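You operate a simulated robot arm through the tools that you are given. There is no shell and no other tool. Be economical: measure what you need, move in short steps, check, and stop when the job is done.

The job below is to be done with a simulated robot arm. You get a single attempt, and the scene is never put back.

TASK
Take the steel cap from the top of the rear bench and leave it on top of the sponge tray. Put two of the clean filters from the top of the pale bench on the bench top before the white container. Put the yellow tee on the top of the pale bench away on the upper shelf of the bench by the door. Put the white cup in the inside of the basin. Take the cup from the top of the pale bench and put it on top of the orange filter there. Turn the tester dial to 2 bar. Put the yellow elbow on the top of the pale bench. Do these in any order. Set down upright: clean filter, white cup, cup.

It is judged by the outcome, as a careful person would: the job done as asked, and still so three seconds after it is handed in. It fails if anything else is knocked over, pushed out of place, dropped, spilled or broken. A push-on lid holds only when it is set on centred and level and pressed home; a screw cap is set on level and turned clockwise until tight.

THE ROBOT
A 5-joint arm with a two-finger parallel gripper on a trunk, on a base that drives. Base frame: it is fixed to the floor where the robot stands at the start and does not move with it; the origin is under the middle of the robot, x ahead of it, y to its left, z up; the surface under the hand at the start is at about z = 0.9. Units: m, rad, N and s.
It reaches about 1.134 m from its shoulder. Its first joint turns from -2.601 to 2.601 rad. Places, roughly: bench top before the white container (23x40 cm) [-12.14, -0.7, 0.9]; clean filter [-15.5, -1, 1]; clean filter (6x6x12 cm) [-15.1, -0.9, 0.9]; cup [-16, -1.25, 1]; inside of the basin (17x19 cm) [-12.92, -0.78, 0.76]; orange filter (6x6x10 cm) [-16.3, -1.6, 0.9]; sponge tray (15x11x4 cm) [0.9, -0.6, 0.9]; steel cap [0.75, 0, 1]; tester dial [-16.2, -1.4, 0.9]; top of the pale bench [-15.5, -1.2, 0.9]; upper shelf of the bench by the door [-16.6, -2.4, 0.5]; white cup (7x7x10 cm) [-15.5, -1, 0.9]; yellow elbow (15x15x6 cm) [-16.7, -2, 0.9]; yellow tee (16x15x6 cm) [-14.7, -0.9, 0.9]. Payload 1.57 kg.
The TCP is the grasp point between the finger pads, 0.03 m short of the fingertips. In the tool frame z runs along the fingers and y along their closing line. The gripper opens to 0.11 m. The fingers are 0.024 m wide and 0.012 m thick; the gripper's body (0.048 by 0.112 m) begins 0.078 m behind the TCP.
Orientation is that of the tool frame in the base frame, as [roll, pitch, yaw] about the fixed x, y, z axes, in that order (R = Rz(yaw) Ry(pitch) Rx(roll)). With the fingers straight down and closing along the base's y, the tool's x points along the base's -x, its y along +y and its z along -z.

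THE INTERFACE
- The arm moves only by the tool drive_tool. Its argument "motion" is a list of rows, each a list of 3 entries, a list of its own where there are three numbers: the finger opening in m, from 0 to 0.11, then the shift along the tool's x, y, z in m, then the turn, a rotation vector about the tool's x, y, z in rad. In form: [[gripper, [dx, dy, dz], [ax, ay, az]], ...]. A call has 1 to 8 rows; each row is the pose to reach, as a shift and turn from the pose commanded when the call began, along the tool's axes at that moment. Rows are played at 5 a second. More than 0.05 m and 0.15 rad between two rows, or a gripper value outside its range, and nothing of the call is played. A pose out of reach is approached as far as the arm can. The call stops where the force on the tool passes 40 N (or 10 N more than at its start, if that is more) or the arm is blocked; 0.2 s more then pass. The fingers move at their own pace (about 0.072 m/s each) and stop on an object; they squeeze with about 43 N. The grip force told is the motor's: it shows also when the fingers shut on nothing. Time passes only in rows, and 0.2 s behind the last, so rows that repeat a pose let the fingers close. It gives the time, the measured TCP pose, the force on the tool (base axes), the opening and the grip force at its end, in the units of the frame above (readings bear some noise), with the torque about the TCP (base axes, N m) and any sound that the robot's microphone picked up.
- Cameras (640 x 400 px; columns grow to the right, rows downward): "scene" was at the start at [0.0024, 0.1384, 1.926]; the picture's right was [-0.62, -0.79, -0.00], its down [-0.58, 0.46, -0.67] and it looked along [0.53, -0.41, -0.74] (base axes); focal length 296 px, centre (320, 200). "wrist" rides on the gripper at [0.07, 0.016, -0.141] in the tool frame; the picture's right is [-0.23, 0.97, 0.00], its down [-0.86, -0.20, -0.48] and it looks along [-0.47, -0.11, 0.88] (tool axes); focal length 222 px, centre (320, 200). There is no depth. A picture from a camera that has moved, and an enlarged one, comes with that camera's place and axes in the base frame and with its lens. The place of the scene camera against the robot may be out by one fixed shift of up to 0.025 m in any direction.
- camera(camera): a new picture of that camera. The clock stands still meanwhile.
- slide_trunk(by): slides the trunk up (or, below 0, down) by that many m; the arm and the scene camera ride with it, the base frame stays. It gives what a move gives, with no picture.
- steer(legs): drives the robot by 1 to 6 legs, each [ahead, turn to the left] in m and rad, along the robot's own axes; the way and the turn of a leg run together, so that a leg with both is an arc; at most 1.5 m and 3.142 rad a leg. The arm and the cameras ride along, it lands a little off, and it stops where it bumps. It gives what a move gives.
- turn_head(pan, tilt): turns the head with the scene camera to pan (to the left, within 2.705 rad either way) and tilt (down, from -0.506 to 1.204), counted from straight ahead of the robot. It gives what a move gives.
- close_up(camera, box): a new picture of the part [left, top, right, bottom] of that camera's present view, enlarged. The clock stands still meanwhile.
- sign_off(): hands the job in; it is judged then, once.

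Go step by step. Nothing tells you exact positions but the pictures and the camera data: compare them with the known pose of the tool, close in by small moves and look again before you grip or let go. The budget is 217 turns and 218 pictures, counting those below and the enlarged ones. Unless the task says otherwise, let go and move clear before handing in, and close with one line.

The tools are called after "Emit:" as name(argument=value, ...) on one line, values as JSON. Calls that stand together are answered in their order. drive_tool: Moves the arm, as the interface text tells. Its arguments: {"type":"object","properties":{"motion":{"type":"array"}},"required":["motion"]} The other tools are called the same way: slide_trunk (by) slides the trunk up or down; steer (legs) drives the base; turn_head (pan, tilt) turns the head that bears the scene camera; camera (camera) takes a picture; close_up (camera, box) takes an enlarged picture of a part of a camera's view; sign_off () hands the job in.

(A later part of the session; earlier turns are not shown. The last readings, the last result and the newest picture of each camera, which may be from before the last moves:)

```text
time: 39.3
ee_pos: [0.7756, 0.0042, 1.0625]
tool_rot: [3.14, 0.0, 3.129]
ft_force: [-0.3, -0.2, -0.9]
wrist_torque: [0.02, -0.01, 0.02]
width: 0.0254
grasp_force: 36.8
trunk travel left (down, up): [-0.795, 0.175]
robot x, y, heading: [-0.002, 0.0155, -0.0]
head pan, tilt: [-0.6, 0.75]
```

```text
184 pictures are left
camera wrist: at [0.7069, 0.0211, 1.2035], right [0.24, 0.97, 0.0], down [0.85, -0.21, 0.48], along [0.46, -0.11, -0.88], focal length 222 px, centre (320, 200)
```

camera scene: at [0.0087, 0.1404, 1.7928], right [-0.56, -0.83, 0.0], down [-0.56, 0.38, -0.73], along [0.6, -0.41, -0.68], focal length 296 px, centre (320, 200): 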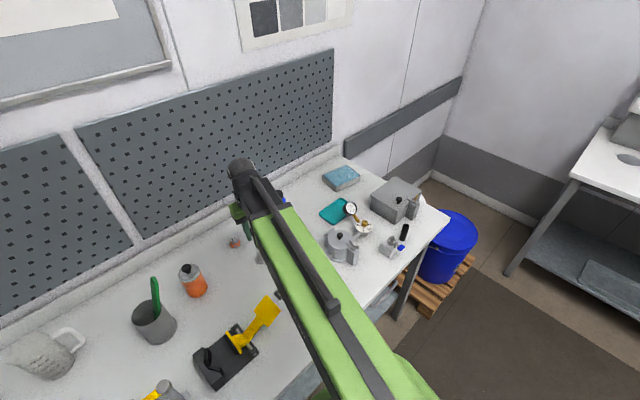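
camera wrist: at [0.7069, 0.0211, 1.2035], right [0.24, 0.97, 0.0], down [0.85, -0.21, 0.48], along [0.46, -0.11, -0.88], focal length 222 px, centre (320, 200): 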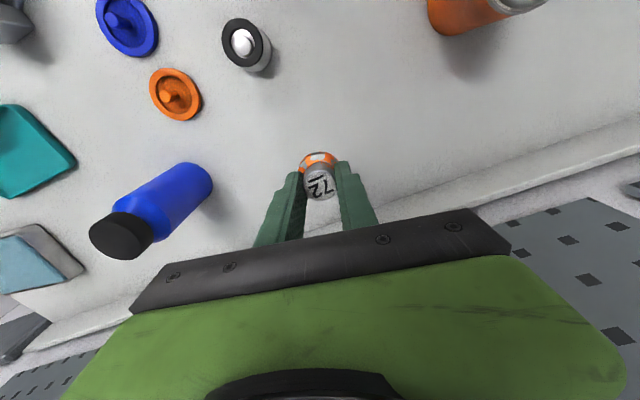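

The piece lifts freely, so this is the cap. I'll raise a little more and carry it over to the sponge tray.

Emit:
slide_trunk(by=0.1)

Emit:
drive_tool(motion=[[0.015, [0, -0.05, 0], [0, 0, 0]], [0.015, [0, -0.1, 0], [0, 0, 0]], [0.015, [0, -0.15, 0], [0, 0, 0]], [0.015, [0, -0.2, 0], [0, 0, 0]], [0.015, [0, -0.25, 0], [0, 0, 0]], [0.015, [0, -0.3, 0], [0, 0, 0]], [0.015, [0, -0.35, 0], [0, 0, 0]], [0.015, [0, -0.4, 0], [0, 0, 0]]])

Emit:
camera(camera="wrist")

```text
time: 40.7
ee_pos: [0.7757, 0.0047, 1.1619]
tool_rot: [-3.141, -0.002, 3.13]
ft_force: [0.5, 0.3, -0.4]
wrist_torque: [0.01, -0.02, 0.0]
width: 0.0254
grasp_force: 37.1
trunk travel left (down, up): [-0.895, 0.075]
robot x, y, heading: [-0.0012, 0.0132, 0.003]
head pan, tilt: [-0.6, 0.75]
```

```text
time: 42.5
ee_pos: [0.7687, -0.3962, 1.1625]
tool_rot: [3.141, 0.0, 3.131]
ft_force: [0.9, 0.7, -0.8]
wrist_torque: [0.05, 0.0, -0.01]
width: 0.0253
grasp_force: 36.4
trunk travel left (down, up): [-0.895, 0.075]
robot x, y, heading: [-0.0005, 0.0124, -0.002]
head pan, tilt: [-0.6, 0.75]
```

```text
183 pictures are left
camera wrist: at [0.7004, -0.379, 1.3033], right [0.24, 0.97, 0.0], down [0.85, -0.21, 0.48], along [0.46, -0.11, -0.88], focal length 222 px, centre (320, 200)
```

wrist: 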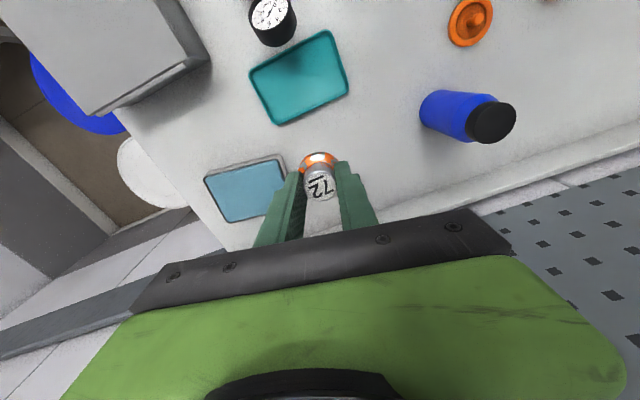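

The sponge tray centre works out at about (0.837, -0.547). Moving over it and checking.

Emit:
drive_tool(motion=[[0.015, [-0.017, -0.038, 0], [0, 0, 0]], [0.015, [-0.034, -0.076, 0], [0, 0, 0]], [0.015, [-0.051, -0.114, 0], [0, 0, 0]], [0.015, [-0.068, -0.151, 0], [0, 0, 0]], [0.015, [-0.068, -0.151, 0], [0, 0, 0]]])

Emit:
slide_trunk(by=-0.12)

Emit:
camera(camera="wrist")

Emit:
camera(camera="scene")

```text
time: 43.7
ee_pos: [0.7813, -0.5046, 1.1621]
tool_rot: [-3.139, 0.0, 3.131]
ft_force: [-1.0, 0.1, -0.8]
wrist_torque: [0.0, 0.0, 0.01]
width: 0.0255
grasp_force: 36.8
out of reach, approached as far as the arm can: row 3, 4, 5
trunk travel left (down, up): [-0.895, 0.075]
robot x, y, heading: [-0.0006, 0.012, 0.002]
head pan, tilt: [-0.6, 0.75]
```

```text
time: 45.2
ee_pos: [0.7813, -0.5016, 1.0418]
tool_rot: [-3.14, 0.0, 3.132]
ft_force: [-0.3, -0.6, -1.5]
wrist_torque: [0.0, 0.02, 0.01]
width: 0.0253
grasp_force: 37.0
trunk travel left (down, up): [-0.775, 0.195]
robot x, y, heading: [0.0013, 0.0107, 0.004]
head pan, tilt: [-0.6, 0.75]
```

```text
182 pictures are left
camera wrist: at [0.7119, -0.4871, 1.1835], right [0.24, 0.97, 0.0], down [0.85, -0.21, 0.48], along [0.46, -0.12, -0.88], focal length 222 px, centre (320, 200)
```

wrist: 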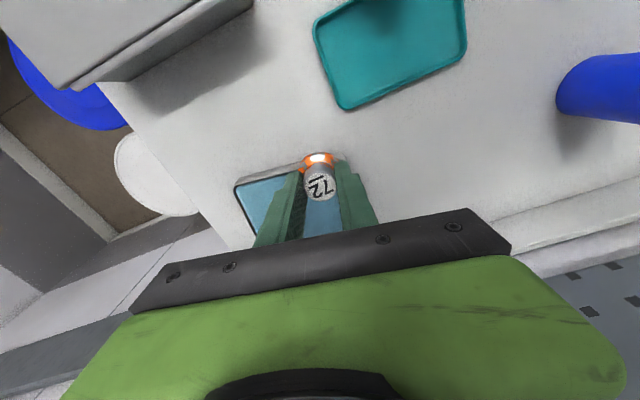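

```text
181 pictures are left
camera scene: at [0.0088, 0.1402, 1.779], right [-0.56, -0.83, 0.0], down [-0.56, 0.38, -0.73], along [0.6, -0.41, -0.68], focal length 296 px, centre (320, 200)
```

scene: 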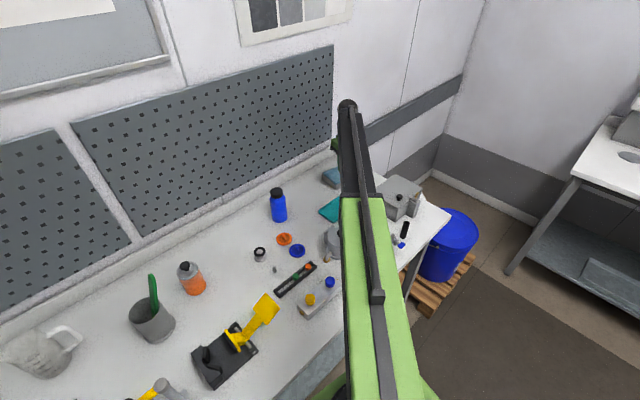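

The tray centre is just out of reach from here (radius about 1.0 m). I'll raise the hand and shift the base about 0.3 m to the right by backing off and driving in again.

Emit:
slide_trunk(by=0.19)

Emit:
steer(legs=[[-0.45, 0], [0, -0.6], [0.54, 0], [0, 0.6]])

Emit:
camera(camera="wrist")

Emit:
camera(camera="scene")

```text
time: 47.2
ee_pos: [0.7807, -0.5037, 1.232]
tool_rot: [3.141, 0.0, 3.131]
ft_force: [0.0, 0.1, -1.2]
wrist_torque: [0.02, 0.01, 0.0]
width: 0.0254
grasp_force: 36.8
trunk travel left (down, up): [-0.965, 0.005]
robot x, y, heading: [0.003, 0.0107, 0.001]
head pan, tilt: [-0.6, 0.75]
```

```text
time: 55.9
ee_pos: [0.7446, -0.8077, 1.2337]
tool_rot: [-3.131, 0.011, 3.115]
ft_force: [0.5, 0.3, -1.5]
wrist_torque: [-0.06, 0.03, 0.0]
width: 0.0255
grasp_force: 36.1
trunk travel left (down, up): [-0.965, 0.005]
robot x, y, heading: [-0.0278, -0.2744, -0.017]
head pan, tilt: [-0.6, 0.75]
```

```text
180 pictures are left
camera wrist: at [0.674, -0.7887, 1.3735], right [0.25, 0.97, -0.01], down [0.85, -0.21, 0.49], along [0.47, -0.13, -0.87], focal length 222 px, centre (320, 200)
```

wrist: 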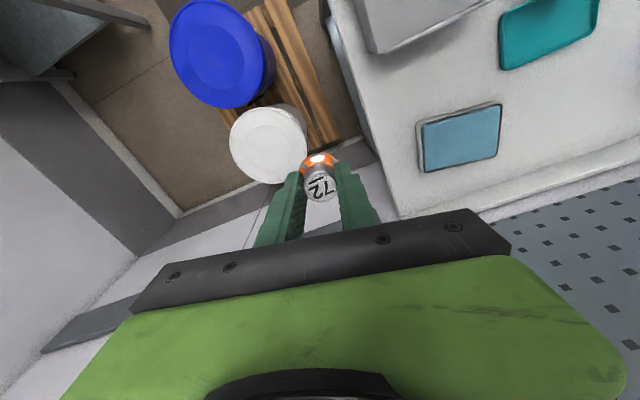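

```text
179 pictures are left
camera scene: at [-0.0146, -0.1417, 1.9687], right [-0.58, -0.81, 0.0], down [-0.56, 0.39, -0.73], along [0.6, -0.43, -0.68], focal length 296 px, centre (320, 200)
```

scene: 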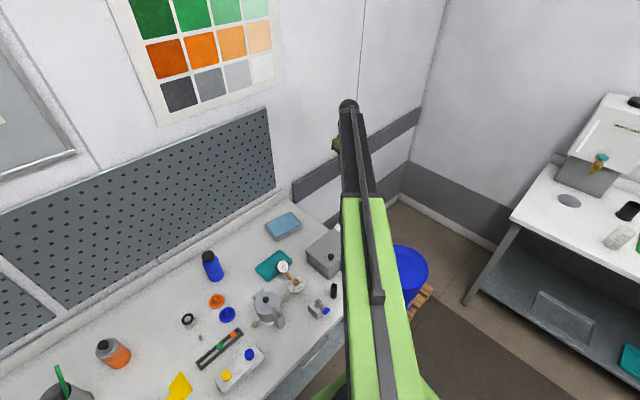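

The tray centre checks at (0.842, -0.553). Moving the cap over it.

Emit:
drive_tool(motion=[[0.015, [-0.015, 0.043, 0], [0, 0, 0]], [0.015, [-0.03, 0.086, 0], [0, 0, 0]], [0.015, [-0.045, 0.129, 0], [0, 0, 0]], [0.015, [-0.06, 0.172, 0], [0, 0, 0]], [0.015, [-0.075, 0.215, 0], [0, 0, 0]], [0.015, [-0.088, 0.257, 0], [0, 0, 0]], [0.015, [-0.088, 0.257, 0], [0, 0, 0]]])

Emit:
slide_trunk(by=-0.2)

Emit:
camera(camera="wrist")

```text
time: 57.5
ee_pos: [0.837, -0.557, 1.2317]
tool_rot: [-3.133, 0.01, 3.117]
ft_force: [0.7, 0.7, -0.9]
wrist_torque: [0.0, 0.03, -0.04]
width: 0.0251
grasp_force: 36.8
out of reach, approached as far as the arm can: row 6
trunk travel left (down, up): [-0.965, 0.005]
robot x, y, heading: [-0.027, -0.2726, -0.02]
head pan, tilt: [-0.6, 0.75]
```

```text
time: 59.7
ee_pos: [0.8384, -0.556, 1.032]
tool_rot: [-3.132, 0.009, 3.118]
ft_force: [0.3, 0.8, -1.0]
wrist_torque: [0.0, 0.01, -0.01]
width: 0.0254
grasp_force: 36.7
trunk travel left (down, up): [-0.765, 0.205]
robot x, y, heading: [-0.026, -0.2719, -0.023]
head pan, tilt: [-0.6, 0.75]
```

```text
178 pictures are left
camera wrist: at [0.7679, -0.5377, 1.1726], right [0.25, 0.97, -0.01], down [0.85, -0.22, 0.49], along [0.47, -0.13, -0.87], focal length 222 px, centre (320, 200)
```

wrist: 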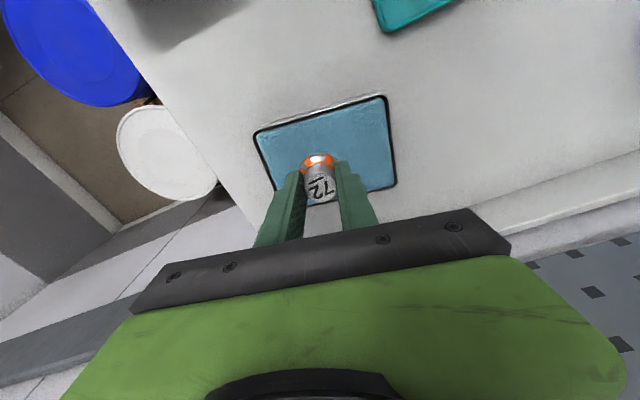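

The cap is right over the middle of the tray. Lowering until it touches.

Emit:
slide_trunk(by=-0.045)

Emit:
drive_tool(motion=[[0.015, [0, 0, 0.004], [0, 0, 0]], [0.015, [0, 0, 0.008], [0, 0, 0]], [0.015, [0, 0, 0.012], [0, 0, 0]], [0.015, [0, 0, 0.012], [0, 0, 0]]])

Emit:
camera(camera="wrist")

```text
time: 60.6
ee_pos: [0.8375, -0.5566, 0.987]
tool_rot: [-3.133, 0.01, 3.116]
ft_force: [0.6, -0.3, -1.4]
wrist_torque: [0.0, -0.01, 0.02]
width: 0.0251
grasp_force: 36.4
trunk travel left (down, up): [-0.72, 0.25]
robot x, y, heading: [-0.0291, -0.2717, -0.019]
head pan, tilt: [-0.6, 0.75]
```

```text
time: 61.6
ee_pos: [0.8384, -0.5562, 0.9873]
tool_rot: [-3.133, 0.008, 3.118]
ft_force: [0.6, 0.2, -0.6]
wrist_torque: [-0.01, -0.04, 0.0]
width: 0.0253
grasp_force: 36.6
out of reach, approached as far as the arm can: row 1, 2, 3, 4
trunk travel left (down, up): [-0.72, 0.25]
robot x, y, heading: [-0.0285, -0.2761, -0.019]
head pan, tilt: [-0.6, 0.75]
```

```text
177 pictures are left
camera wrist: at [0.7679, -0.5377, 1.1276], right [0.25, 0.97, -0.01], down [0.85, -0.22, 0.49], along [0.47, -0.13, -0.87], focal length 222 px, centre (320, 200)
```

wrist: 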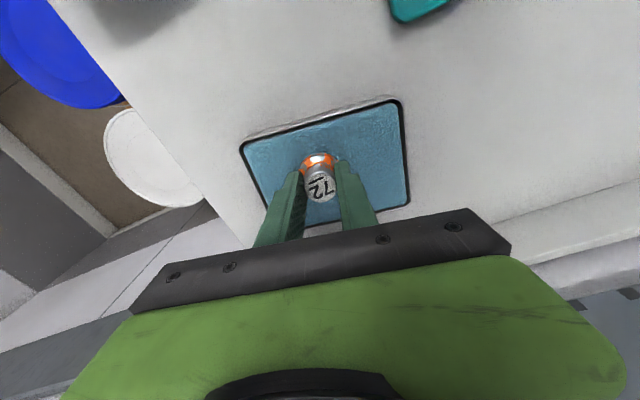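

Emit:
slide_trunk(by=-0.007)

Emit:
slide_trunk(by=-0.004)

Emit:
close_up(camera="wrist", box=[220, 90, 420, 215])

```text
time: 62.1
ee_pos: [0.8378, -0.5562, 0.9809]
tool_rot: [-3.132, 0.01, 3.117]
ft_force: [0.6, 0.3, -1.5]
wrist_torque: [0.01, 0.02, -0.01]
width: 0.0251
grasp_force: 36.7
trunk travel left (down, up): [-0.713, 0.257]
robot x, y, heading: [-0.0295, -0.2748, -0.018]
head pan, tilt: [-0.6, 0.75]
```

```text
time: 62.7
ee_pos: [0.8387, -0.5567, 0.976]
tool_rot: [-3.134, 0.011, 3.118]
ft_force: [-1.0, 0.9, 2.1]
wrist_torque: [0.04, 0.11, -0.01]
width: 0.0251
grasp_force: 36.8
trunk travel left (down, up): [-0.709, 0.261]
robot x, y, heading: [-0.0333, -0.2778, -0.019]
head pan, tilt: [-0.6, 0.75]
```

```text
3.20 times, centred on (320, 152) of wrist
camera zoom: at [0.7674, -0.5376, 1.117], right [0.25, 0.97, -0.01], down [0.85, -0.22, 0.49], along [0.47, -0.13, -0.87], focal length 711 px, centre (320, 352)
```

zoom: 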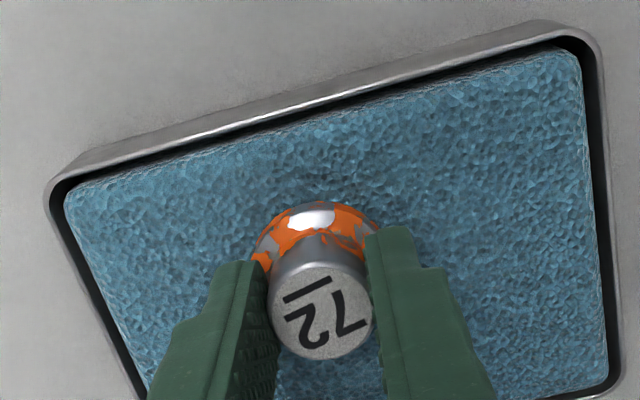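

Light contact is felt (about 3 N), and the cap is centred on the sponge. Releasing and lifting clear.

Emit:
drive_tool(motion=[[0.06, [0, 0, 0], [0, 0, 0]], [0.06, [0, 0, 0], [0, 0, 0]], [0.06, [0, 0, 0], [0, 0, 0]]])

Emit:
slide_trunk(by=0.22)

Emit:
camera(camera="wrist")

Emit:
turn_head(pan=-1.9, tilt=0.3)

Emit:
camera(camera="scene")

Emit:
turn_head(pan=2.7, tilt=0.2)

Emit:
camera(camera="scene")

```text
time: 63.5
ee_pos: [0.8384, -0.5567, 0.9767]
tool_rot: [-3.132, 0.01, 3.115]
ft_force: [0.0, 0.0, -0.2]
wrist_torque: [0.03, 0.01, 0.03]
width: 0.06
grasp_force: 0.1
trunk travel left (down, up): [-0.709, 0.261]
robot x, y, heading: [-0.0284, -0.2733, -0.02]
head pan, tilt: [-0.6, 0.75]
```

```text
time: 65.8
ee_pos: [0.8385, -0.5555, 1.1966]
tool_rot: [-3.133, 0.011, 3.116]
ft_force: [-0.7, -0.2, -0.2]
wrist_torque: [0.01, 0.01, -0.01]
width: 0.06
grasp_force: 0.0
trunk travel left (down, up): [-0.929, 0.041]
robot x, y, heading: [-0.0301, -0.2718, -0.016]
head pan, tilt: [-0.6, 0.75]
```

```text
175 pictures are left
camera wrist: at [0.7678, -0.5377, 1.3366], right [0.25, 0.97, -0.01], down [0.85, -0.22, 0.49], along [0.47, -0.13, -0.87], focal length 222 px, centre (320, 200)
```

wrist: 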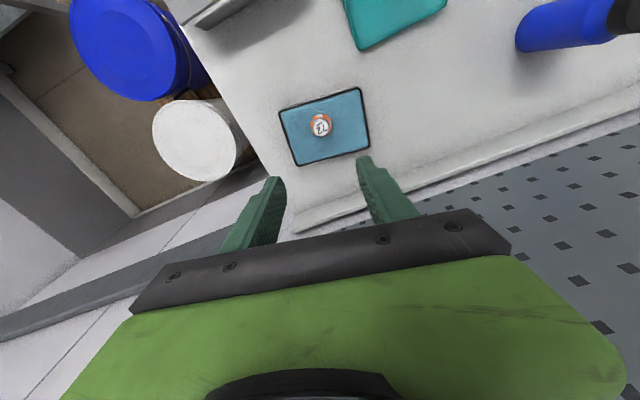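

```text
time: 67.3
ee_pos: [0.838, -0.5562, 1.196]
tool_rot: [-3.132, 0.012, 3.117]
ft_force: [0.0, 0.1, -0.3]
wrist_torque: [-0.01, -0.04, 0.0]
width: 0.0598
grasp_force: 0.0
trunk travel left (down, up): [-0.929, 0.041]
robot x, y, heading: [-0.0284, -0.2758, -0.017]
head pan, tilt: [-1.901, 0.3]
```

```text
174 pictures are left
camera scene: at [-0.1149, -0.1856, 1.9733], right [-0.94, 0.34, 0.0], down [0.1, 0.28, -0.96], along [-0.33, -0.9, -0.3], focal length 296 px, centre (320, 200)
```

scene: 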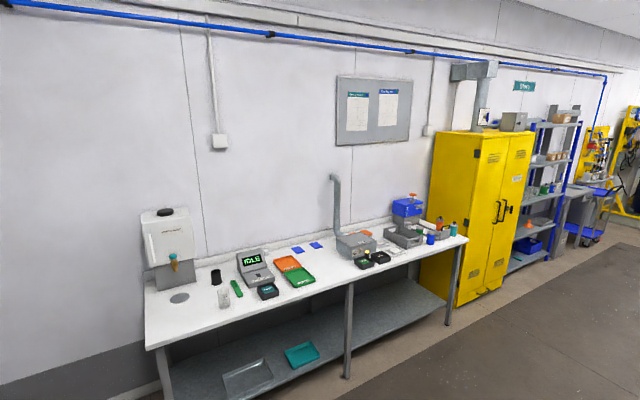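

```text
time: 70.9
ee_pos: [0.8383, -0.5556, 1.196]
tool_rot: [-3.133, 0.01, 3.117]
ft_force: [-0.3, 0.5, -0.1]
wrist_torque: [0.02, 0.01, 0.02]
width: 0.0599
grasp_force: 0.1
trunk travel left (down, up): [-0.929, 0.041]
robot x, y, heading: [-0.0297, -0.278, -0.02]
head pan, tilt: [2.7, 0.201]
```

```text
173 pictures are left
camera scene: at [-0.1665, -0.0564, 1.9826], right [0.44, 0.9, 0.0], down [0.18, -0.09, -0.98], along [-0.88, 0.44, -0.2], focal length 296 px, centre (320, 200)
```

scene: 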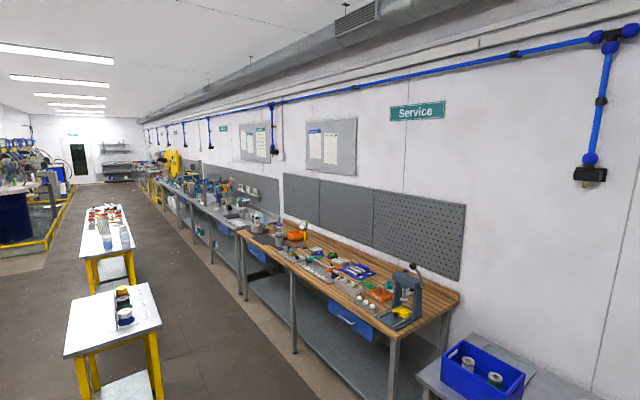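

The cap stands on the sponge tray. Next I'll fold the arm to straight ahead, back off from the bench and turn to face down the room (−x).

Emit:
drive_tool(motion=[[0.06, [0.027, 0.034, 0], [0, 0, 0]], [0.06, [0.055, 0.069, 0], [0, 0, 0]], [0.06, [0.082, 0.103, 0], [0, 0, 0]], [0.06, [0.11, 0.137, 0], [0, 0, 0]], [0.06, [0.137, 0.172, 0], [0, 0, 0]], [0.06, [0.165, 0.206, 0], [0, 0, 0]], [0.06, [0.192, 0.24, 0], [0, 0, 0]], [0.06, [0.22, 0.275, 0], [0, 0, 0]]])

Emit:
steer(legs=[[-0.5, 0], [0, -3.0]])

Emit:
turn_head(pan=0, tilt=0.3)

Emit:
camera(camera="scene")

```text
time: 72.7
ee_pos: [0.624, -0.2783, 1.1968]
tool_rot: [-3.132, 0.01, 3.116]
ft_force: [-0.5, -0.5, -0.3]
wrist_torque: [0.02, 0.02, 0.0]
width: 0.0601
grasp_force: 0.1
out of reach, approached as far as the arm can: row 6, 7, 8
trunk travel left (down, up): [-0.929, 0.041]
robot x, y, heading: [-0.0275, -0.2755, -0.018]
head pan, tilt: [2.7, 0.201]
```

```text
time: 82.7
ee_pos: [-1.1859, -0.3674, 1.1966]
tool_rot: [-3.134, 0.011, 0.146]
ft_force: [0.3, -0.6, 0.7]
wrist_torque: [-0.04, -0.02, 0.0]
width: 0.0601
grasp_force: 0.1
trunk travel left (down, up): [-0.929, 0.041]
robot x, y, heading: [-0.5482, -0.2019, -2.98]
head pan, tilt: [2.7, 0.201]
```

```text
time: 85.1
ee_pos: [-1.1856, -0.3688, 1.1962]
tool_rot: [-3.132, 0.011, 0.148]
ft_force: [-0.2, 0.0, 0.4]
wrist_torque: [0.04, -0.03, 0.03]
width: 0.0598
grasp_force: 0.1
trunk travel left (down, up): [-0.929, 0.041]
robot x, y, heading: [-0.5519, -0.2011, -2.977]
head pan, tilt: [0.0, 0.3]
```

```text
172 pictures are left
camera scene: at [-0.5832, -0.3735, 1.9734], right [-0.16, 0.99, 0.0], down [0.29, 0.05, -0.96], along [-0.94, -0.15, -0.3], focal length 296 px, centre (320, 200)
```

scene: 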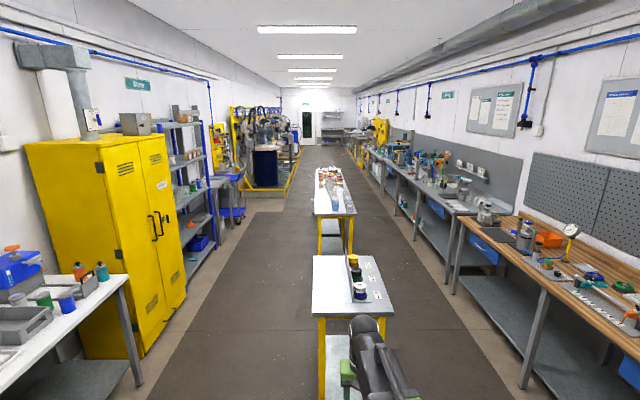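

Two yellow-legged tables stand in the middle; the left aisle (y ≈ -1.35) is wide and open. I'll steer into it and drive along.

Emit:
steer(legs=[[0, 0.506], [1.5, 0], [0.35, 0], [0, -0.67], [1.0, 0]])

Emit:
camera(camera="scene")

```text
time: 102.4
ee_pos: [-3.6527, -1.4046, 1.196]
tool_rot: [-3.132, 0.01, -0.01]
ft_force: [0.3, -0.4, -0.1]
wrist_torque: [-0.02, -0.03, -0.02]
width: 0.0601
grasp_force: 0.1
trunk travel left (down, up): [-0.929, 0.041]
robot x, y, heading: [-2.9978, -1.3408, -3.14]
head pan, tilt: [0.0, 0.3]
```

```text
171 pictures are left
camera scene: at [-3.0608, -1.5054, 1.9733], right [0.0, 1.0, 0.0], down [0.3, 0.0, -0.96], along [-0.96, 0.0, -0.3], focal length 296 px, centre (320, 200)
```

scene: 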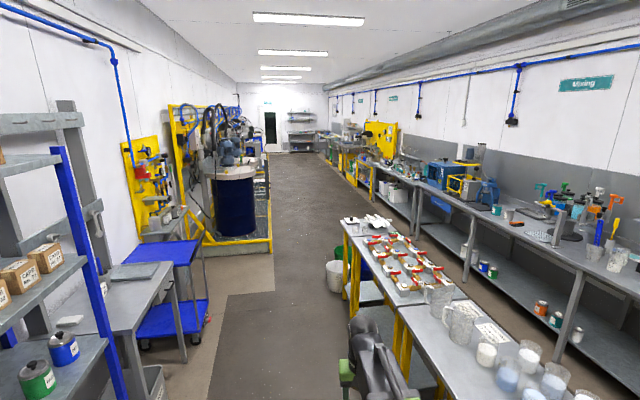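

The aisle ahead narrows between the yellow cage (y≈-2.28) and a white bin (y≈-1.45). I'll pass between at y≈-1.85.

Emit:
steer(legs=[[0, 0.2], [1.5, 0], [1.05, 0], [0, -0.2], [1.5, 0], [1.0, 0]])

Emit:
camera(camera="scene")

```text
time: 127.9
ee_pos: [-8.5998, -2.01, 1.1955]
tool_rot: [-3.132, 0.011, 0.039]
ft_force: [0.5, 0.5, 0.0]
wrist_torque: [0.01, 0.0, -0.01]
width: 0.0599
grasp_force: 0.1
trunk travel left (down, up): [-0.929, 0.041]
robot x, y, heading: [-7.9491, -1.9158, -3.093]
head pan, tilt: [0.0, 0.3]
```

```text
170 pictures are left
camera scene: at [-8.0045, -2.0816, 1.9733], right [-0.05, 1.0, 0.0], down [0.3, 0.01, -0.96], along [-0.95, -0.05, -0.3], focal length 296 px, centre (320, 200)
```

scene: 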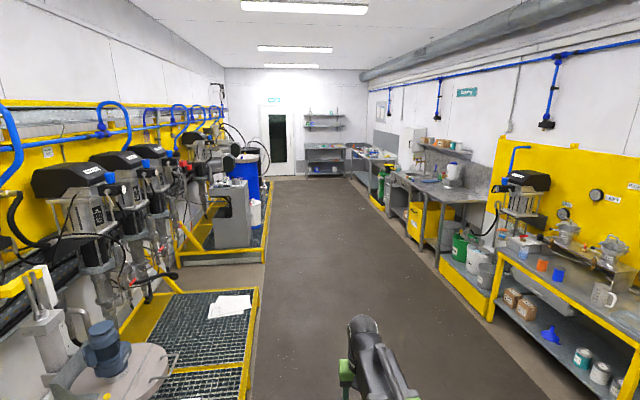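

I can see the sink bench on the right (around x = -12 to -13), then the pale bench and the door bench at the end. I'll drive on to about x = -14 and look at the right side.

Emit:
steer(legs=[[0, -0.05], [1.5, 0], [1.5, 0], [1.5, 0], [1.3, 0]])

Emit:
turn_head(pan=-0.7, tilt=0.5)

Emit:
camera(camera="scene")

Emit:
turn_head(pan=-1.8, tilt=0.6)

Emit:
camera(camera="scene")

```text
time: 156.2
ee_pos: [-14.4546, -2.1835, 1.1951]
tool_rot: [-3.132, 0.01, 0.036]
ft_force: [-0.2, 0.3, -0.1]
wrist_torque: [-0.02, -0.01, 0.06]
width: 0.0599
grasp_force: 0.1
trunk travel left (down, up): [-0.929, 0.041]
robot x, y, heading: [-13.8064, -2.0884, -3.093]
head pan, tilt: [0.0, 0.3]
```

```text
time: 157.2
ee_pos: [-14.455, -2.1824, 1.1953]
tool_rot: [-3.133, 0.012, 0.036]
ft_force: [-0.1, 0.9, -0.3]
wrist_torque: [0.0, 0.0, 0.05]
width: 0.0598
grasp_force: 0.0
trunk travel left (down, up): [-0.929, 0.041]
robot x, y, heading: [-13.8075, -2.0878, -3.089]
head pan, tilt: [-0.7, 0.499]
```

```text
169 pictures are left
camera scene: at [-13.8361, -2.1956, 1.955], right [0.61, 0.8, 0.0], down [0.38, -0.29, -0.88], along [-0.7, 0.53, -0.48], focal length 296 px, centre (320, 200)
```

scene: 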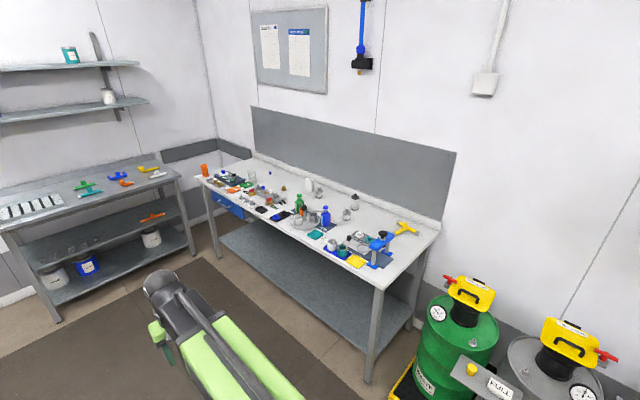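

```text
time: 158.6
ee_pos: [-14.4551, -2.1815, 1.1967]
tool_rot: [-3.133, 0.01, 0.036]
ft_force: [-0.7, 0.0, 0.5]
wrist_torque: [-0.03, 0.02, -0.01]
width: 0.06
grasp_force: 0.0
trunk travel left (down, up): [-0.929, 0.041]
robot x, y, heading: [-13.8028, -2.0896, -3.091]
head pan, tilt: [-1.799, 0.6]
```

```text
168 pictures are left
camera scene: at [-13.7479, -2.1637, 1.9459], right [0.98, -0.18, 0.0], down [-0.1, -0.56, -0.83], along [0.15, 0.81, -0.56], focal length 296 px, centre (320, 200)
```

scene: 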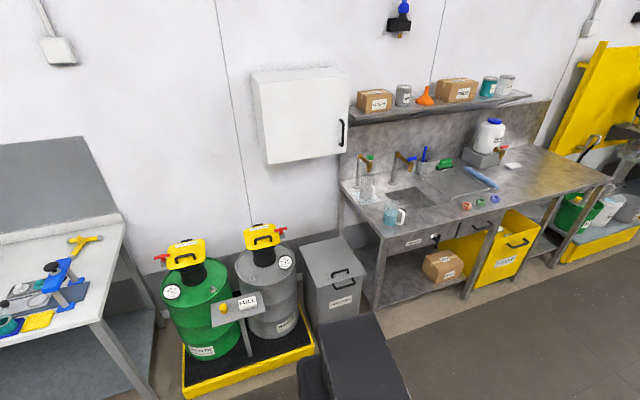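

The pale bench runs from about (-14.5,-1.3) to (-16.3,-1.6) at its front, turned some 12°. I'll drive up before it, face it squarely and look in detail.

Emit:
steer(legs=[[0, -0.12], [1.35, 0], [0, -1.29]])

Emit:
turn_head(pan=0.35, tilt=0.7)

Emit:
camera(camera="scene")

Emit:
turn_head(pan=-0.5, tilt=0.7)

Emit:
camera(camera="scene")

```text
time: 169.1
ee_pos: [-15.3401, -1.3972, 1.1947]
tool_rot: [-3.135, 0.007, -1.363]
ft_force: [-0.1, 1.0, 0.3]
wrist_torque: [-0.01, 0.02, 0.01]
width: 0.0599
grasp_force: 0.0
trunk travel left (down, up): [-0.929, 0.041]
robot x, y, heading: [-15.1082, -2.0176, 1.799]
head pan, tilt: [-1.799, 0.6]
```

```text
time: 171.1
ee_pos: [-15.3398, -1.3997, 1.1963]
tool_rot: [-3.131, 0.011, -1.364]
ft_force: [-0.7, -0.8, -0.2]
wrist_torque: [0.04, 0.02, 0.01]
width: 0.0601
grasp_force: 0.0
trunk travel left (down, up): [-0.929, 0.041]
robot x, y, heading: [-15.1051, -2.0121, 1.799]
head pan, tilt: [0.351, 0.7]
```

```text
167 pictures are left
camera scene: at [-15.3217, -2.0238, 1.9373], right [0.84, 0.55, 0.0], down [0.35, -0.54, -0.77], along [-0.42, 0.64, -0.64], focal length 296 px, centre (320, 200)
```

scene: 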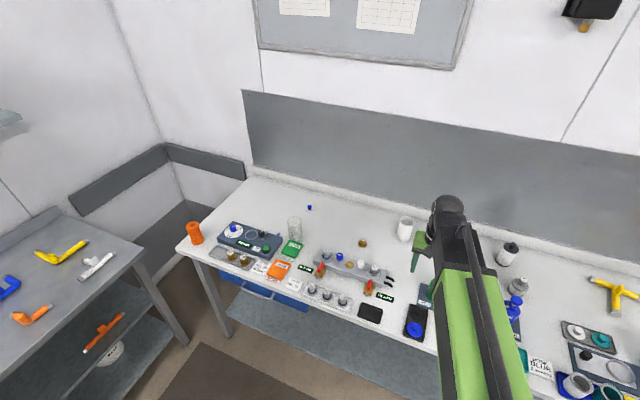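

```text
time: 172.3
ee_pos: [-15.3416, -1.4001, 1.1955]
tool_rot: [-3.133, 0.012, -1.362]
ft_force: [-0.5, -0.1, -0.9]
wrist_torque: [-0.01, 0.0, 0.01]
width: 0.0601
grasp_force: 0.0
trunk travel left (down, up): [-0.929, 0.041]
robot x, y, heading: [-15.1084, -2.021, 1.798]
head pan, tilt: [-0.499, 0.7]
```

```text
166 pictures are left
camera scene: at [-15.2527, -2.013, 1.9373], right [0.96, -0.27, 0.0], down [-0.17, -0.62, -0.77], along [0.2, 0.74, -0.64], focal length 296 px, centre (320, 200)
```

scene: 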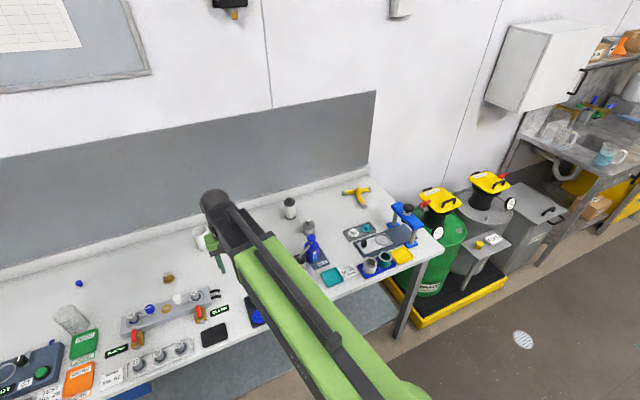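

Both halves of the bench are in view now. I'll enlarge them to identify the filters, cups, tester and tee.

Emit:
close_up(camera="scene", box=[250, 170, 450, 295])

Emit:
close_up(camera="scene", box=[0, 220, 260, 382])

Emit:
turn_head(pan=0.35, tilt=0.7)

Emit:
close_up(camera="scene", box=[170, 180, 410, 330])

Emit:
close_up(camera="scene", box=[360, 190, 540, 302])

```text
3.20 times, centred on (350, 232) of scene
camera zoom: at [-15.2527, -2.013, 1.9373], right [0.96, -0.27, 0.0], down [-0.17, -0.62, -0.77], along [0.2, 0.74, -0.64], focal length 948 px, centre (224, 96)
```

zoom: 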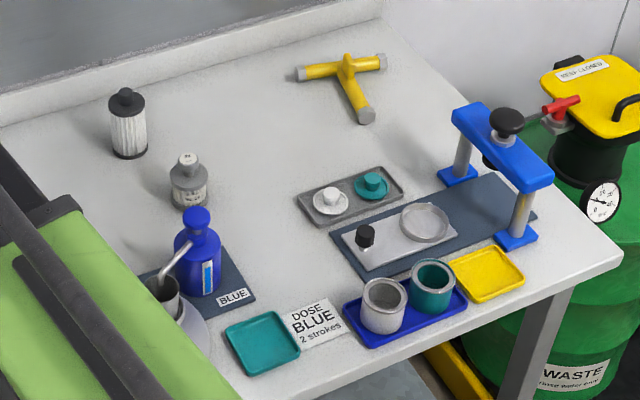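

```text
2.46 times, centred on (130, 301) of scene
camera zoom: at [-15.2527, -2.013, 1.9373], right [0.96, -0.27, 0.0], down [-0.17, -0.62, -0.77], along [0.2, 0.74, -0.64], focal length 729 px, centre (788, -49)
```

zoom: 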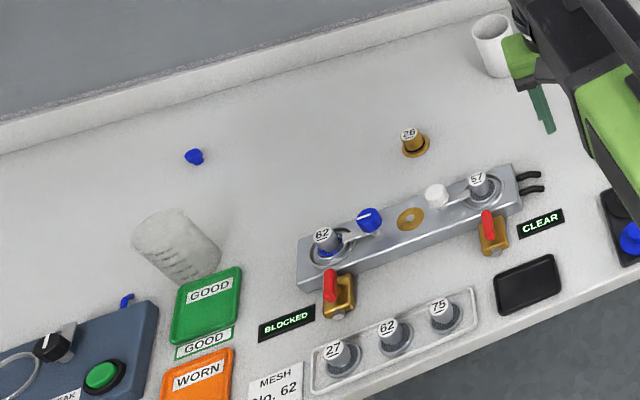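

```text
time: 173.5
ee_pos: [-15.3412, -1.3998, 1.197]
tool_rot: [-3.134, 0.012, -1.364]
ft_force: [-0.5, 0.6, -0.7]
wrist_torque: [-0.01, -0.03, 0.0]
width: 0.06
grasp_force: 0.0
trunk travel left (down, up): [-0.929, 0.041]
robot x, y, heading: [-15.1079, -2.0167, 1.8]
head pan, tilt: [0.351, 0.7]
```

```text
2.67 times, centred on (290, 255) of scene
camera zoom: at [-15.3217, -2.0238, 1.9373], right [0.84, 0.55, 0.0], down [0.35, -0.54, -0.77], along [-0.42, 0.64, -0.64], focal length 790 px, centre (400, 53)
```

zoom: 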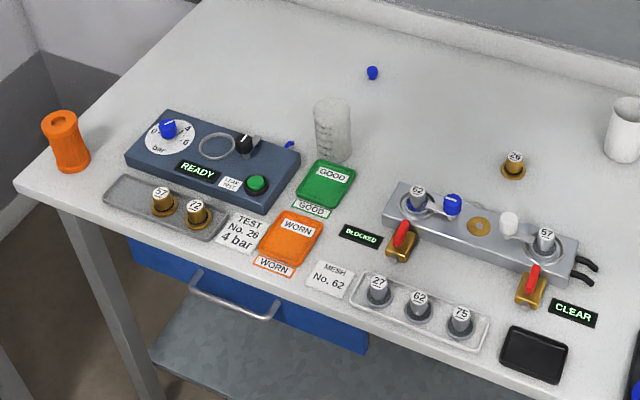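

```text
3.56 times, centred on (450, 246) of scene
camera zoom: at [-15.3217, -2.0238, 1.9373], right [0.84, 0.55, 0.0], down [0.35, -0.54, -0.77], along [-0.42, 0.64, -0.64], focal length 1053 px, centre (-142, 36)
```

zoom: 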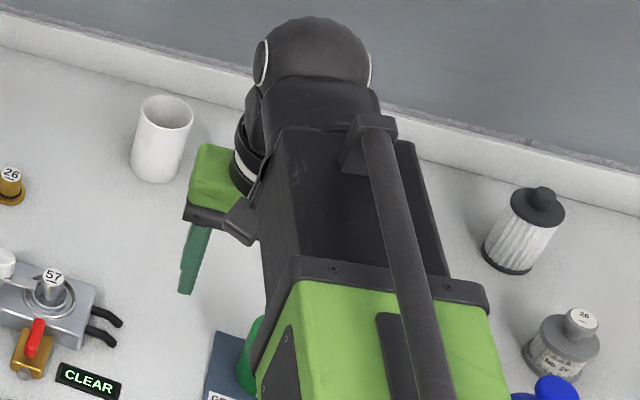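

The numbered parts confirm the choice of the steel "72" cap. Here I see: tee (-14.72,-0.87), clean filter (-15.11,-0.91), white cup (-15.51,-1.01), graduated clear cup (-15.95,-1.28), orange filter (-16.31,-1.56), tester dial (-16.20,-1.44). The second clean filter must be behind the arm; I'll look with the wrist camera.

Emit:
camera(camera="wrist")

```text
161 pictures are left
camera wrist: at [-15.344, -1.4741, 1.3366], right [-1.0, 0.02, -0.01], down [0.02, 0.87, 0.49], along [0.02, 0.49, -0.87], focal length 222 px, centre (320, 200)
```

wrist: 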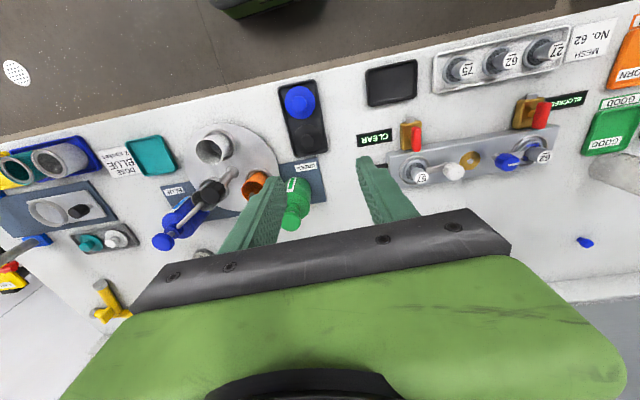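

The gripper hides the rest here. I'll do the left-hand jobs first: drive to about (-15.9,-2.1), from where the clear cup, orange filter, dial and also the elbow on the door bench are in reach.

Emit:
steer(legs=[[0, 1.446], [0.8, 0], [0, -1.3]])

Emit:
turn_head(pan=-0.6, tilt=0.65)

Emit:
camera(camera="scene")

Emit:
turn_head(pan=0.5, tilt=0.8)

Emit:
camera(camera="scene")

Emit:
camera(camera="wrist")

```text
time: 184.5
ee_pos: [-16.1907, -1.5008, 1.1953]
tool_rot: [-3.13, 0.01, -1.261]
ft_force: [-0.7, -0.5, -0.5]
wrist_torque: [0.02, -0.06, 0.02]
width: 0.0599
grasp_force: 0.0
trunk travel left (down, up): [-0.929, 0.041]
robot x, y, heading: [-15.8727, -2.0827, 1.908]
head pan, tilt: [0.351, 0.7]
```

```text
time: 185.7
ee_pos: [-16.1877, -1.5009, 1.196]
tool_rot: [-3.133, 0.01, -1.262]
ft_force: [-0.5, -0.3, 1.0]
wrist_torque: [0.01, -0.03, -0.01]
width: 0.06
grasp_force: 0.1
trunk travel left (down, up): [-0.929, 0.041]
robot x, y, heading: [-15.8714, -2.0827, 1.903]
head pan, tilt: [-0.6, 0.649]
```

```text
160 pictures are left
camera scene: at [-16.0064, -2.0933, 1.9416], right [0.97, -0.26, 0.0], down [-0.16, -0.58, -0.8], along [0.21, 0.77, -0.6], focal length 296 px, centre (320, 200)
```

scene: 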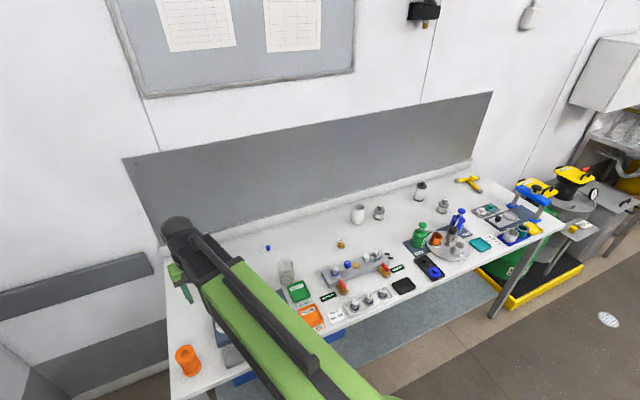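

```text
time: 187.1
ee_pos: [-16.1887, -1.5008, 1.1967]
tool_rot: [-3.134, 0.01, -1.261]
ft_force: [0.1, 0.3, -0.9]
wrist_torque: [-0.02, 0.0, 0.0]
width: 0.0602
grasp_force: 0.1
trunk travel left (down, up): [-0.929, 0.041]
robot x, y, heading: [-15.8719, -2.0838, 1.908]
head pan, tilt: [0.499, 0.799]
```

```text
159 pictures are left
camera scene: at [-16.0886, -2.123, 1.929], right [0.67, 0.74, 0.0], down [0.53, -0.48, -0.7], along [-0.52, 0.47, -0.72], focal length 296 px, centre (320, 200)
```

scene: 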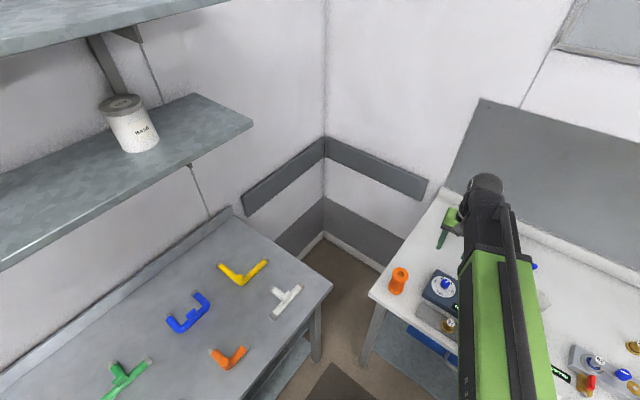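

```text
158 pictures are left
camera wrist: at [-16.1828, -1.5743, 1.3366], right [-1.0, -0.08, -0.01], down [-0.07, 0.87, 0.49], along [-0.03, 0.49, -0.87], focal length 222 px, centre (320, 200)
```

wrist: 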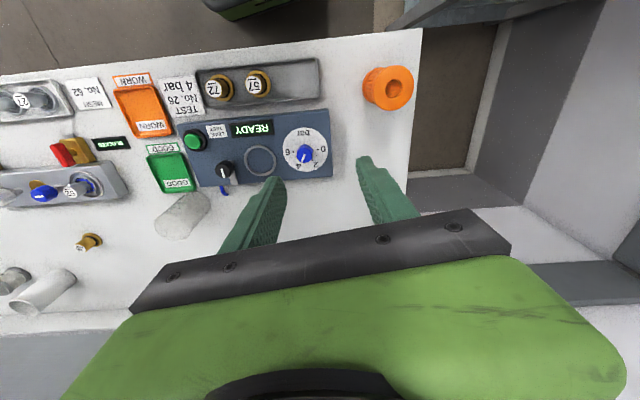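

The dial (0-2-4-6 bar) with its blue knob is right ahead of the hand. I'll zoom on the dial, and re-view the middle of the bench for the second filter.

Emit:
close_up(camera="wrist", box=[265, 120, 345, 170])

Emit:
turn_head(pan=-0.6, tilt=0.65)

Emit:
close_up(camera="scene", box=[330, 160, 490, 260])

Emit:
close_up(camera="scene", box=[150, 240, 310, 390])

```text
8.00 times, centred on (305, 145) of wrist
camera zoom: at [-16.1828, -1.5743, 1.3366], right [-1.0, -0.08, -0.01], down [-0.07, 0.87, 0.49], along [-0.03, 0.49, -0.87], focal length 1777 px, centre (440, 640)
```

zoom: 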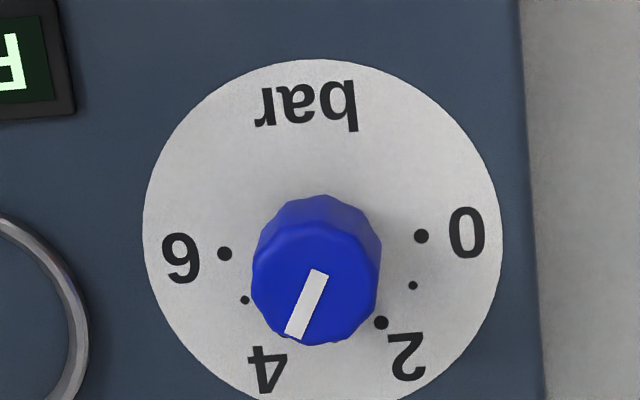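

```text
time: 188.4
ee_pos: [-16.1877, -1.4999, 1.197]
tool_rot: [-3.135, 0.011, -1.261]
ft_force: [-0.5, -0.2, 1.4]
wrist_torque: [-0.03, 0.0, 0.03]
width: 0.0602
grasp_force: 0.0
trunk travel left (down, up): [-0.929, 0.041]
robot x, y, heading: [-15.8716, -2.0883, 1.907]
head pan, tilt: [-0.6, 0.649]
```

```text
4.00 times, centred on (410, 210) of scene
camera zoom: at [-16.0062, -2.0934, 1.9416], right [0.97, -0.26, 0.0], down [-0.16, -0.58, -0.8], along [0.21, 0.77, -0.6], focal length 1185 px, centre (-40, 160)
```

zoom: 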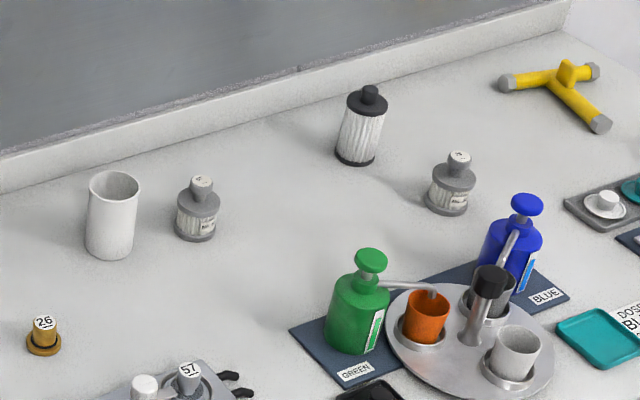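

```text
2.67 times, centred on (230, 315) of scene
camera zoom: at [-16.0062, -2.0934, 1.9416], right [0.97, -0.26, 0.0], down [-0.16, -0.58, -0.8], along [0.21, 0.77, -0.6], focal length 790 px, centre (560, -107)
```

zoom: 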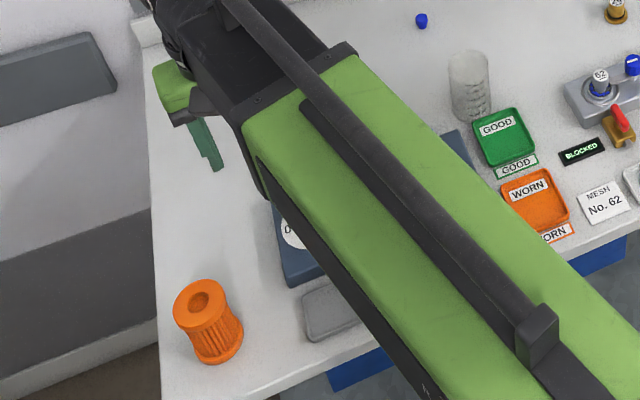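

There are one tall pleated filter and two small filters with "26" caps and labels. I'll zoom on each to see which are clean.

Emit:
close_up(camera="scene", box=[366, 198, 398, 224])

Emit:
close_up(camera="scene", box=[406, 176, 454, 216])

```text
15.38 times, centred on (382, 211) of scene
camera zoom: at [-16.0062, -2.0934, 1.9416], right [0.97, -0.26, 0.0], down [-0.16, -0.58, -0.8], along [0.21, 0.77, -0.6], focal length 4556 px, centre (-634, 31)
```

zoom: 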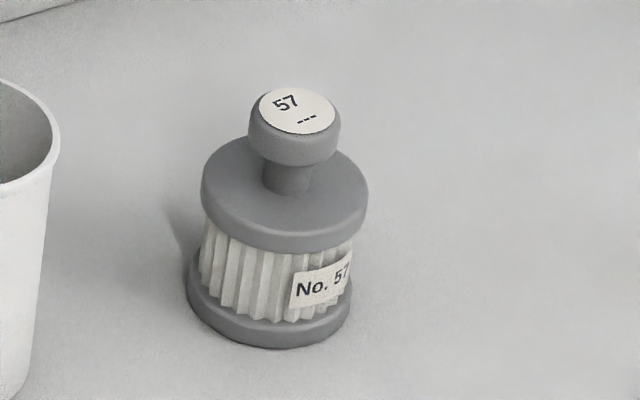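

```text
10.00 times, centred on (430, 196) of scene
camera zoom: at [-16.0062, -2.0934, 1.9416], right [0.97, -0.26, 0.0], down [-0.16, -0.58, -0.8], along [0.21, 0.77, -0.6], focal length 2962 px, centre (-780, 240)
```

zoom: 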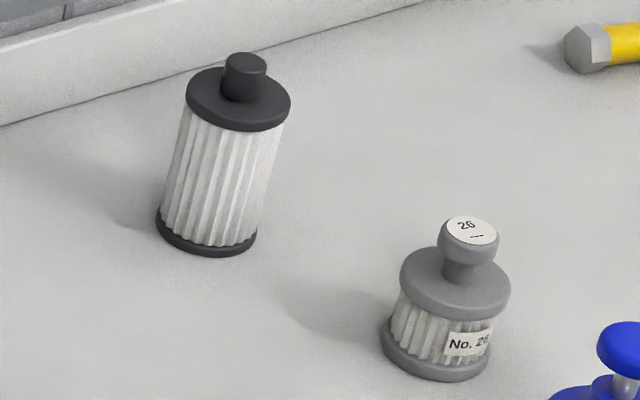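

No. 57 looks clean and fits the place told for the second clean filter. First the dial: its pointer stands near 3.5; I'll bring the hand over the blue knob at about (-16.163,-1.452).

Emit:
drive_tool(motion=[[0.06, [-0.019, -0.019, 0], [0, 0, 0]], [0.06, [-0.038, -0.0385, 0], [0, 0, 0]], [0.06, [-0.038, -0.0385, 0], [0, 0, 0]]])

Emit:
slide_trunk(by=-0.15)

Emit:
close_up(camera="wrist", box=[220, 100, 420, 225])

```text
time: 189.2
ee_pos: [-16.1626, -1.4528, 1.1966]
tool_rot: [-3.134, 0.011, -1.262]
ft_force: [0.2, 0.4, -0.2]
wrist_torque: [0.01, 0.02, 0.02]
width: 0.0596
grasp_force: 0.1
trunk travel left (down, up): [-0.929, 0.041]
robot x, y, heading: [-15.8733, -2.0859, 1.908]
head pan, tilt: [-0.6, 0.649]
```

```text
time: 190.9
ee_pos: [-16.163, -1.4524, 1.0455]
tool_rot: [-3.134, 0.01, -1.262]
ft_force: [0.3, -0.3, 0.0]
wrist_torque: [0.02, 0.0, -0.01]
width: 0.06
grasp_force: 0.0
trunk travel left (down, up): [-0.779, 0.191]
robot x, y, heading: [-15.8678, -2.0814, 1.907]
head pan, tilt: [-0.6, 0.649]
```

```text
3.20 times, centred on (320, 162) of wrist
camera zoom: at [-16.1577, -1.5261, 1.1867], right [-1.0, -0.08, -0.01], down [-0.07, 0.87, 0.49], along [-0.03, 0.49, -0.87], focal length 711 px, centre (320, 320)
```

zoom: 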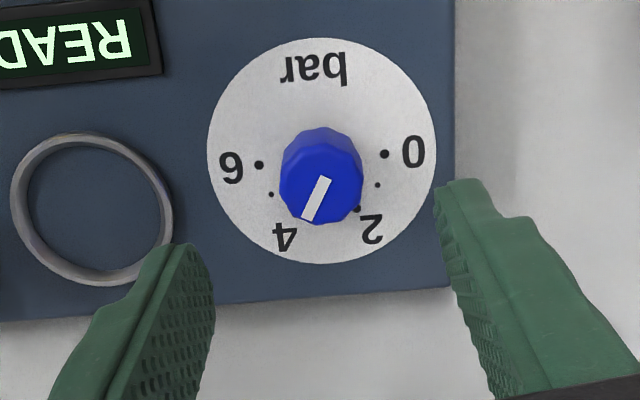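

Pointer at 4; the marks show 2 bar is 60° counter-clockwise seen from above. Narrow the fingers, lower around the knob and grip.

Emit:
drive_tool(motion=[[0.045, [0, 0, 0], [0, 0, 0]], [0.045, [0, 0, 0], [0, 0, 0]]])

Emit:
slide_trunk(by=-0.075)

Emit:
close_up(camera="wrist", box=[220, 100, 420, 225])

```text
time: 191.5
ee_pos: [-16.1624, -1.4528, 1.045]
tool_rot: [-3.133, 0.01, -1.262]
ft_force: [0.5, 0.9, -0.7]
wrist_torque: [-0.01, 0.0, 0.0]
width: 0.0449
grasp_force: 0.0
trunk travel left (down, up): [-0.779, 0.191]
robot x, y, heading: [-15.8701, -2.084, 1.906]
head pan, tilt: [-0.6, 0.649]
```

```text
time: 192.7
ee_pos: [-16.163, -1.452, 0.9708]
tool_rot: [-3.135, 0.01, -1.261]
ft_force: [0.2, -0.2, -0.1]
wrist_torque: [-0.02, -0.01, 0.02]
width: 0.0449
grasp_force: 0.1
trunk travel left (down, up): [-0.704, 0.266]
robot x, y, heading: [-15.8706, -2.0865, 1.908]
head pan, tilt: [-0.6, 0.649]
```

```text
3.20 times, centred on (320, 162) of wrist
camera zoom: at [-16.1577, -1.5261, 1.1117], right [-1.0, -0.08, -0.01], down [-0.07, 0.87, 0.49], along [-0.03, 0.49, -0.87], focal length 711 px, centre (320, 320)
```

zoom: 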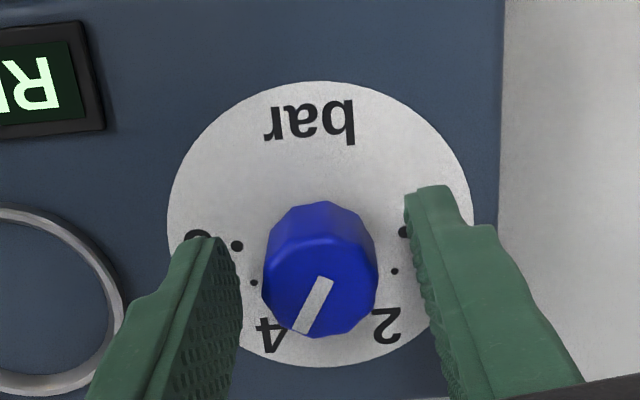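

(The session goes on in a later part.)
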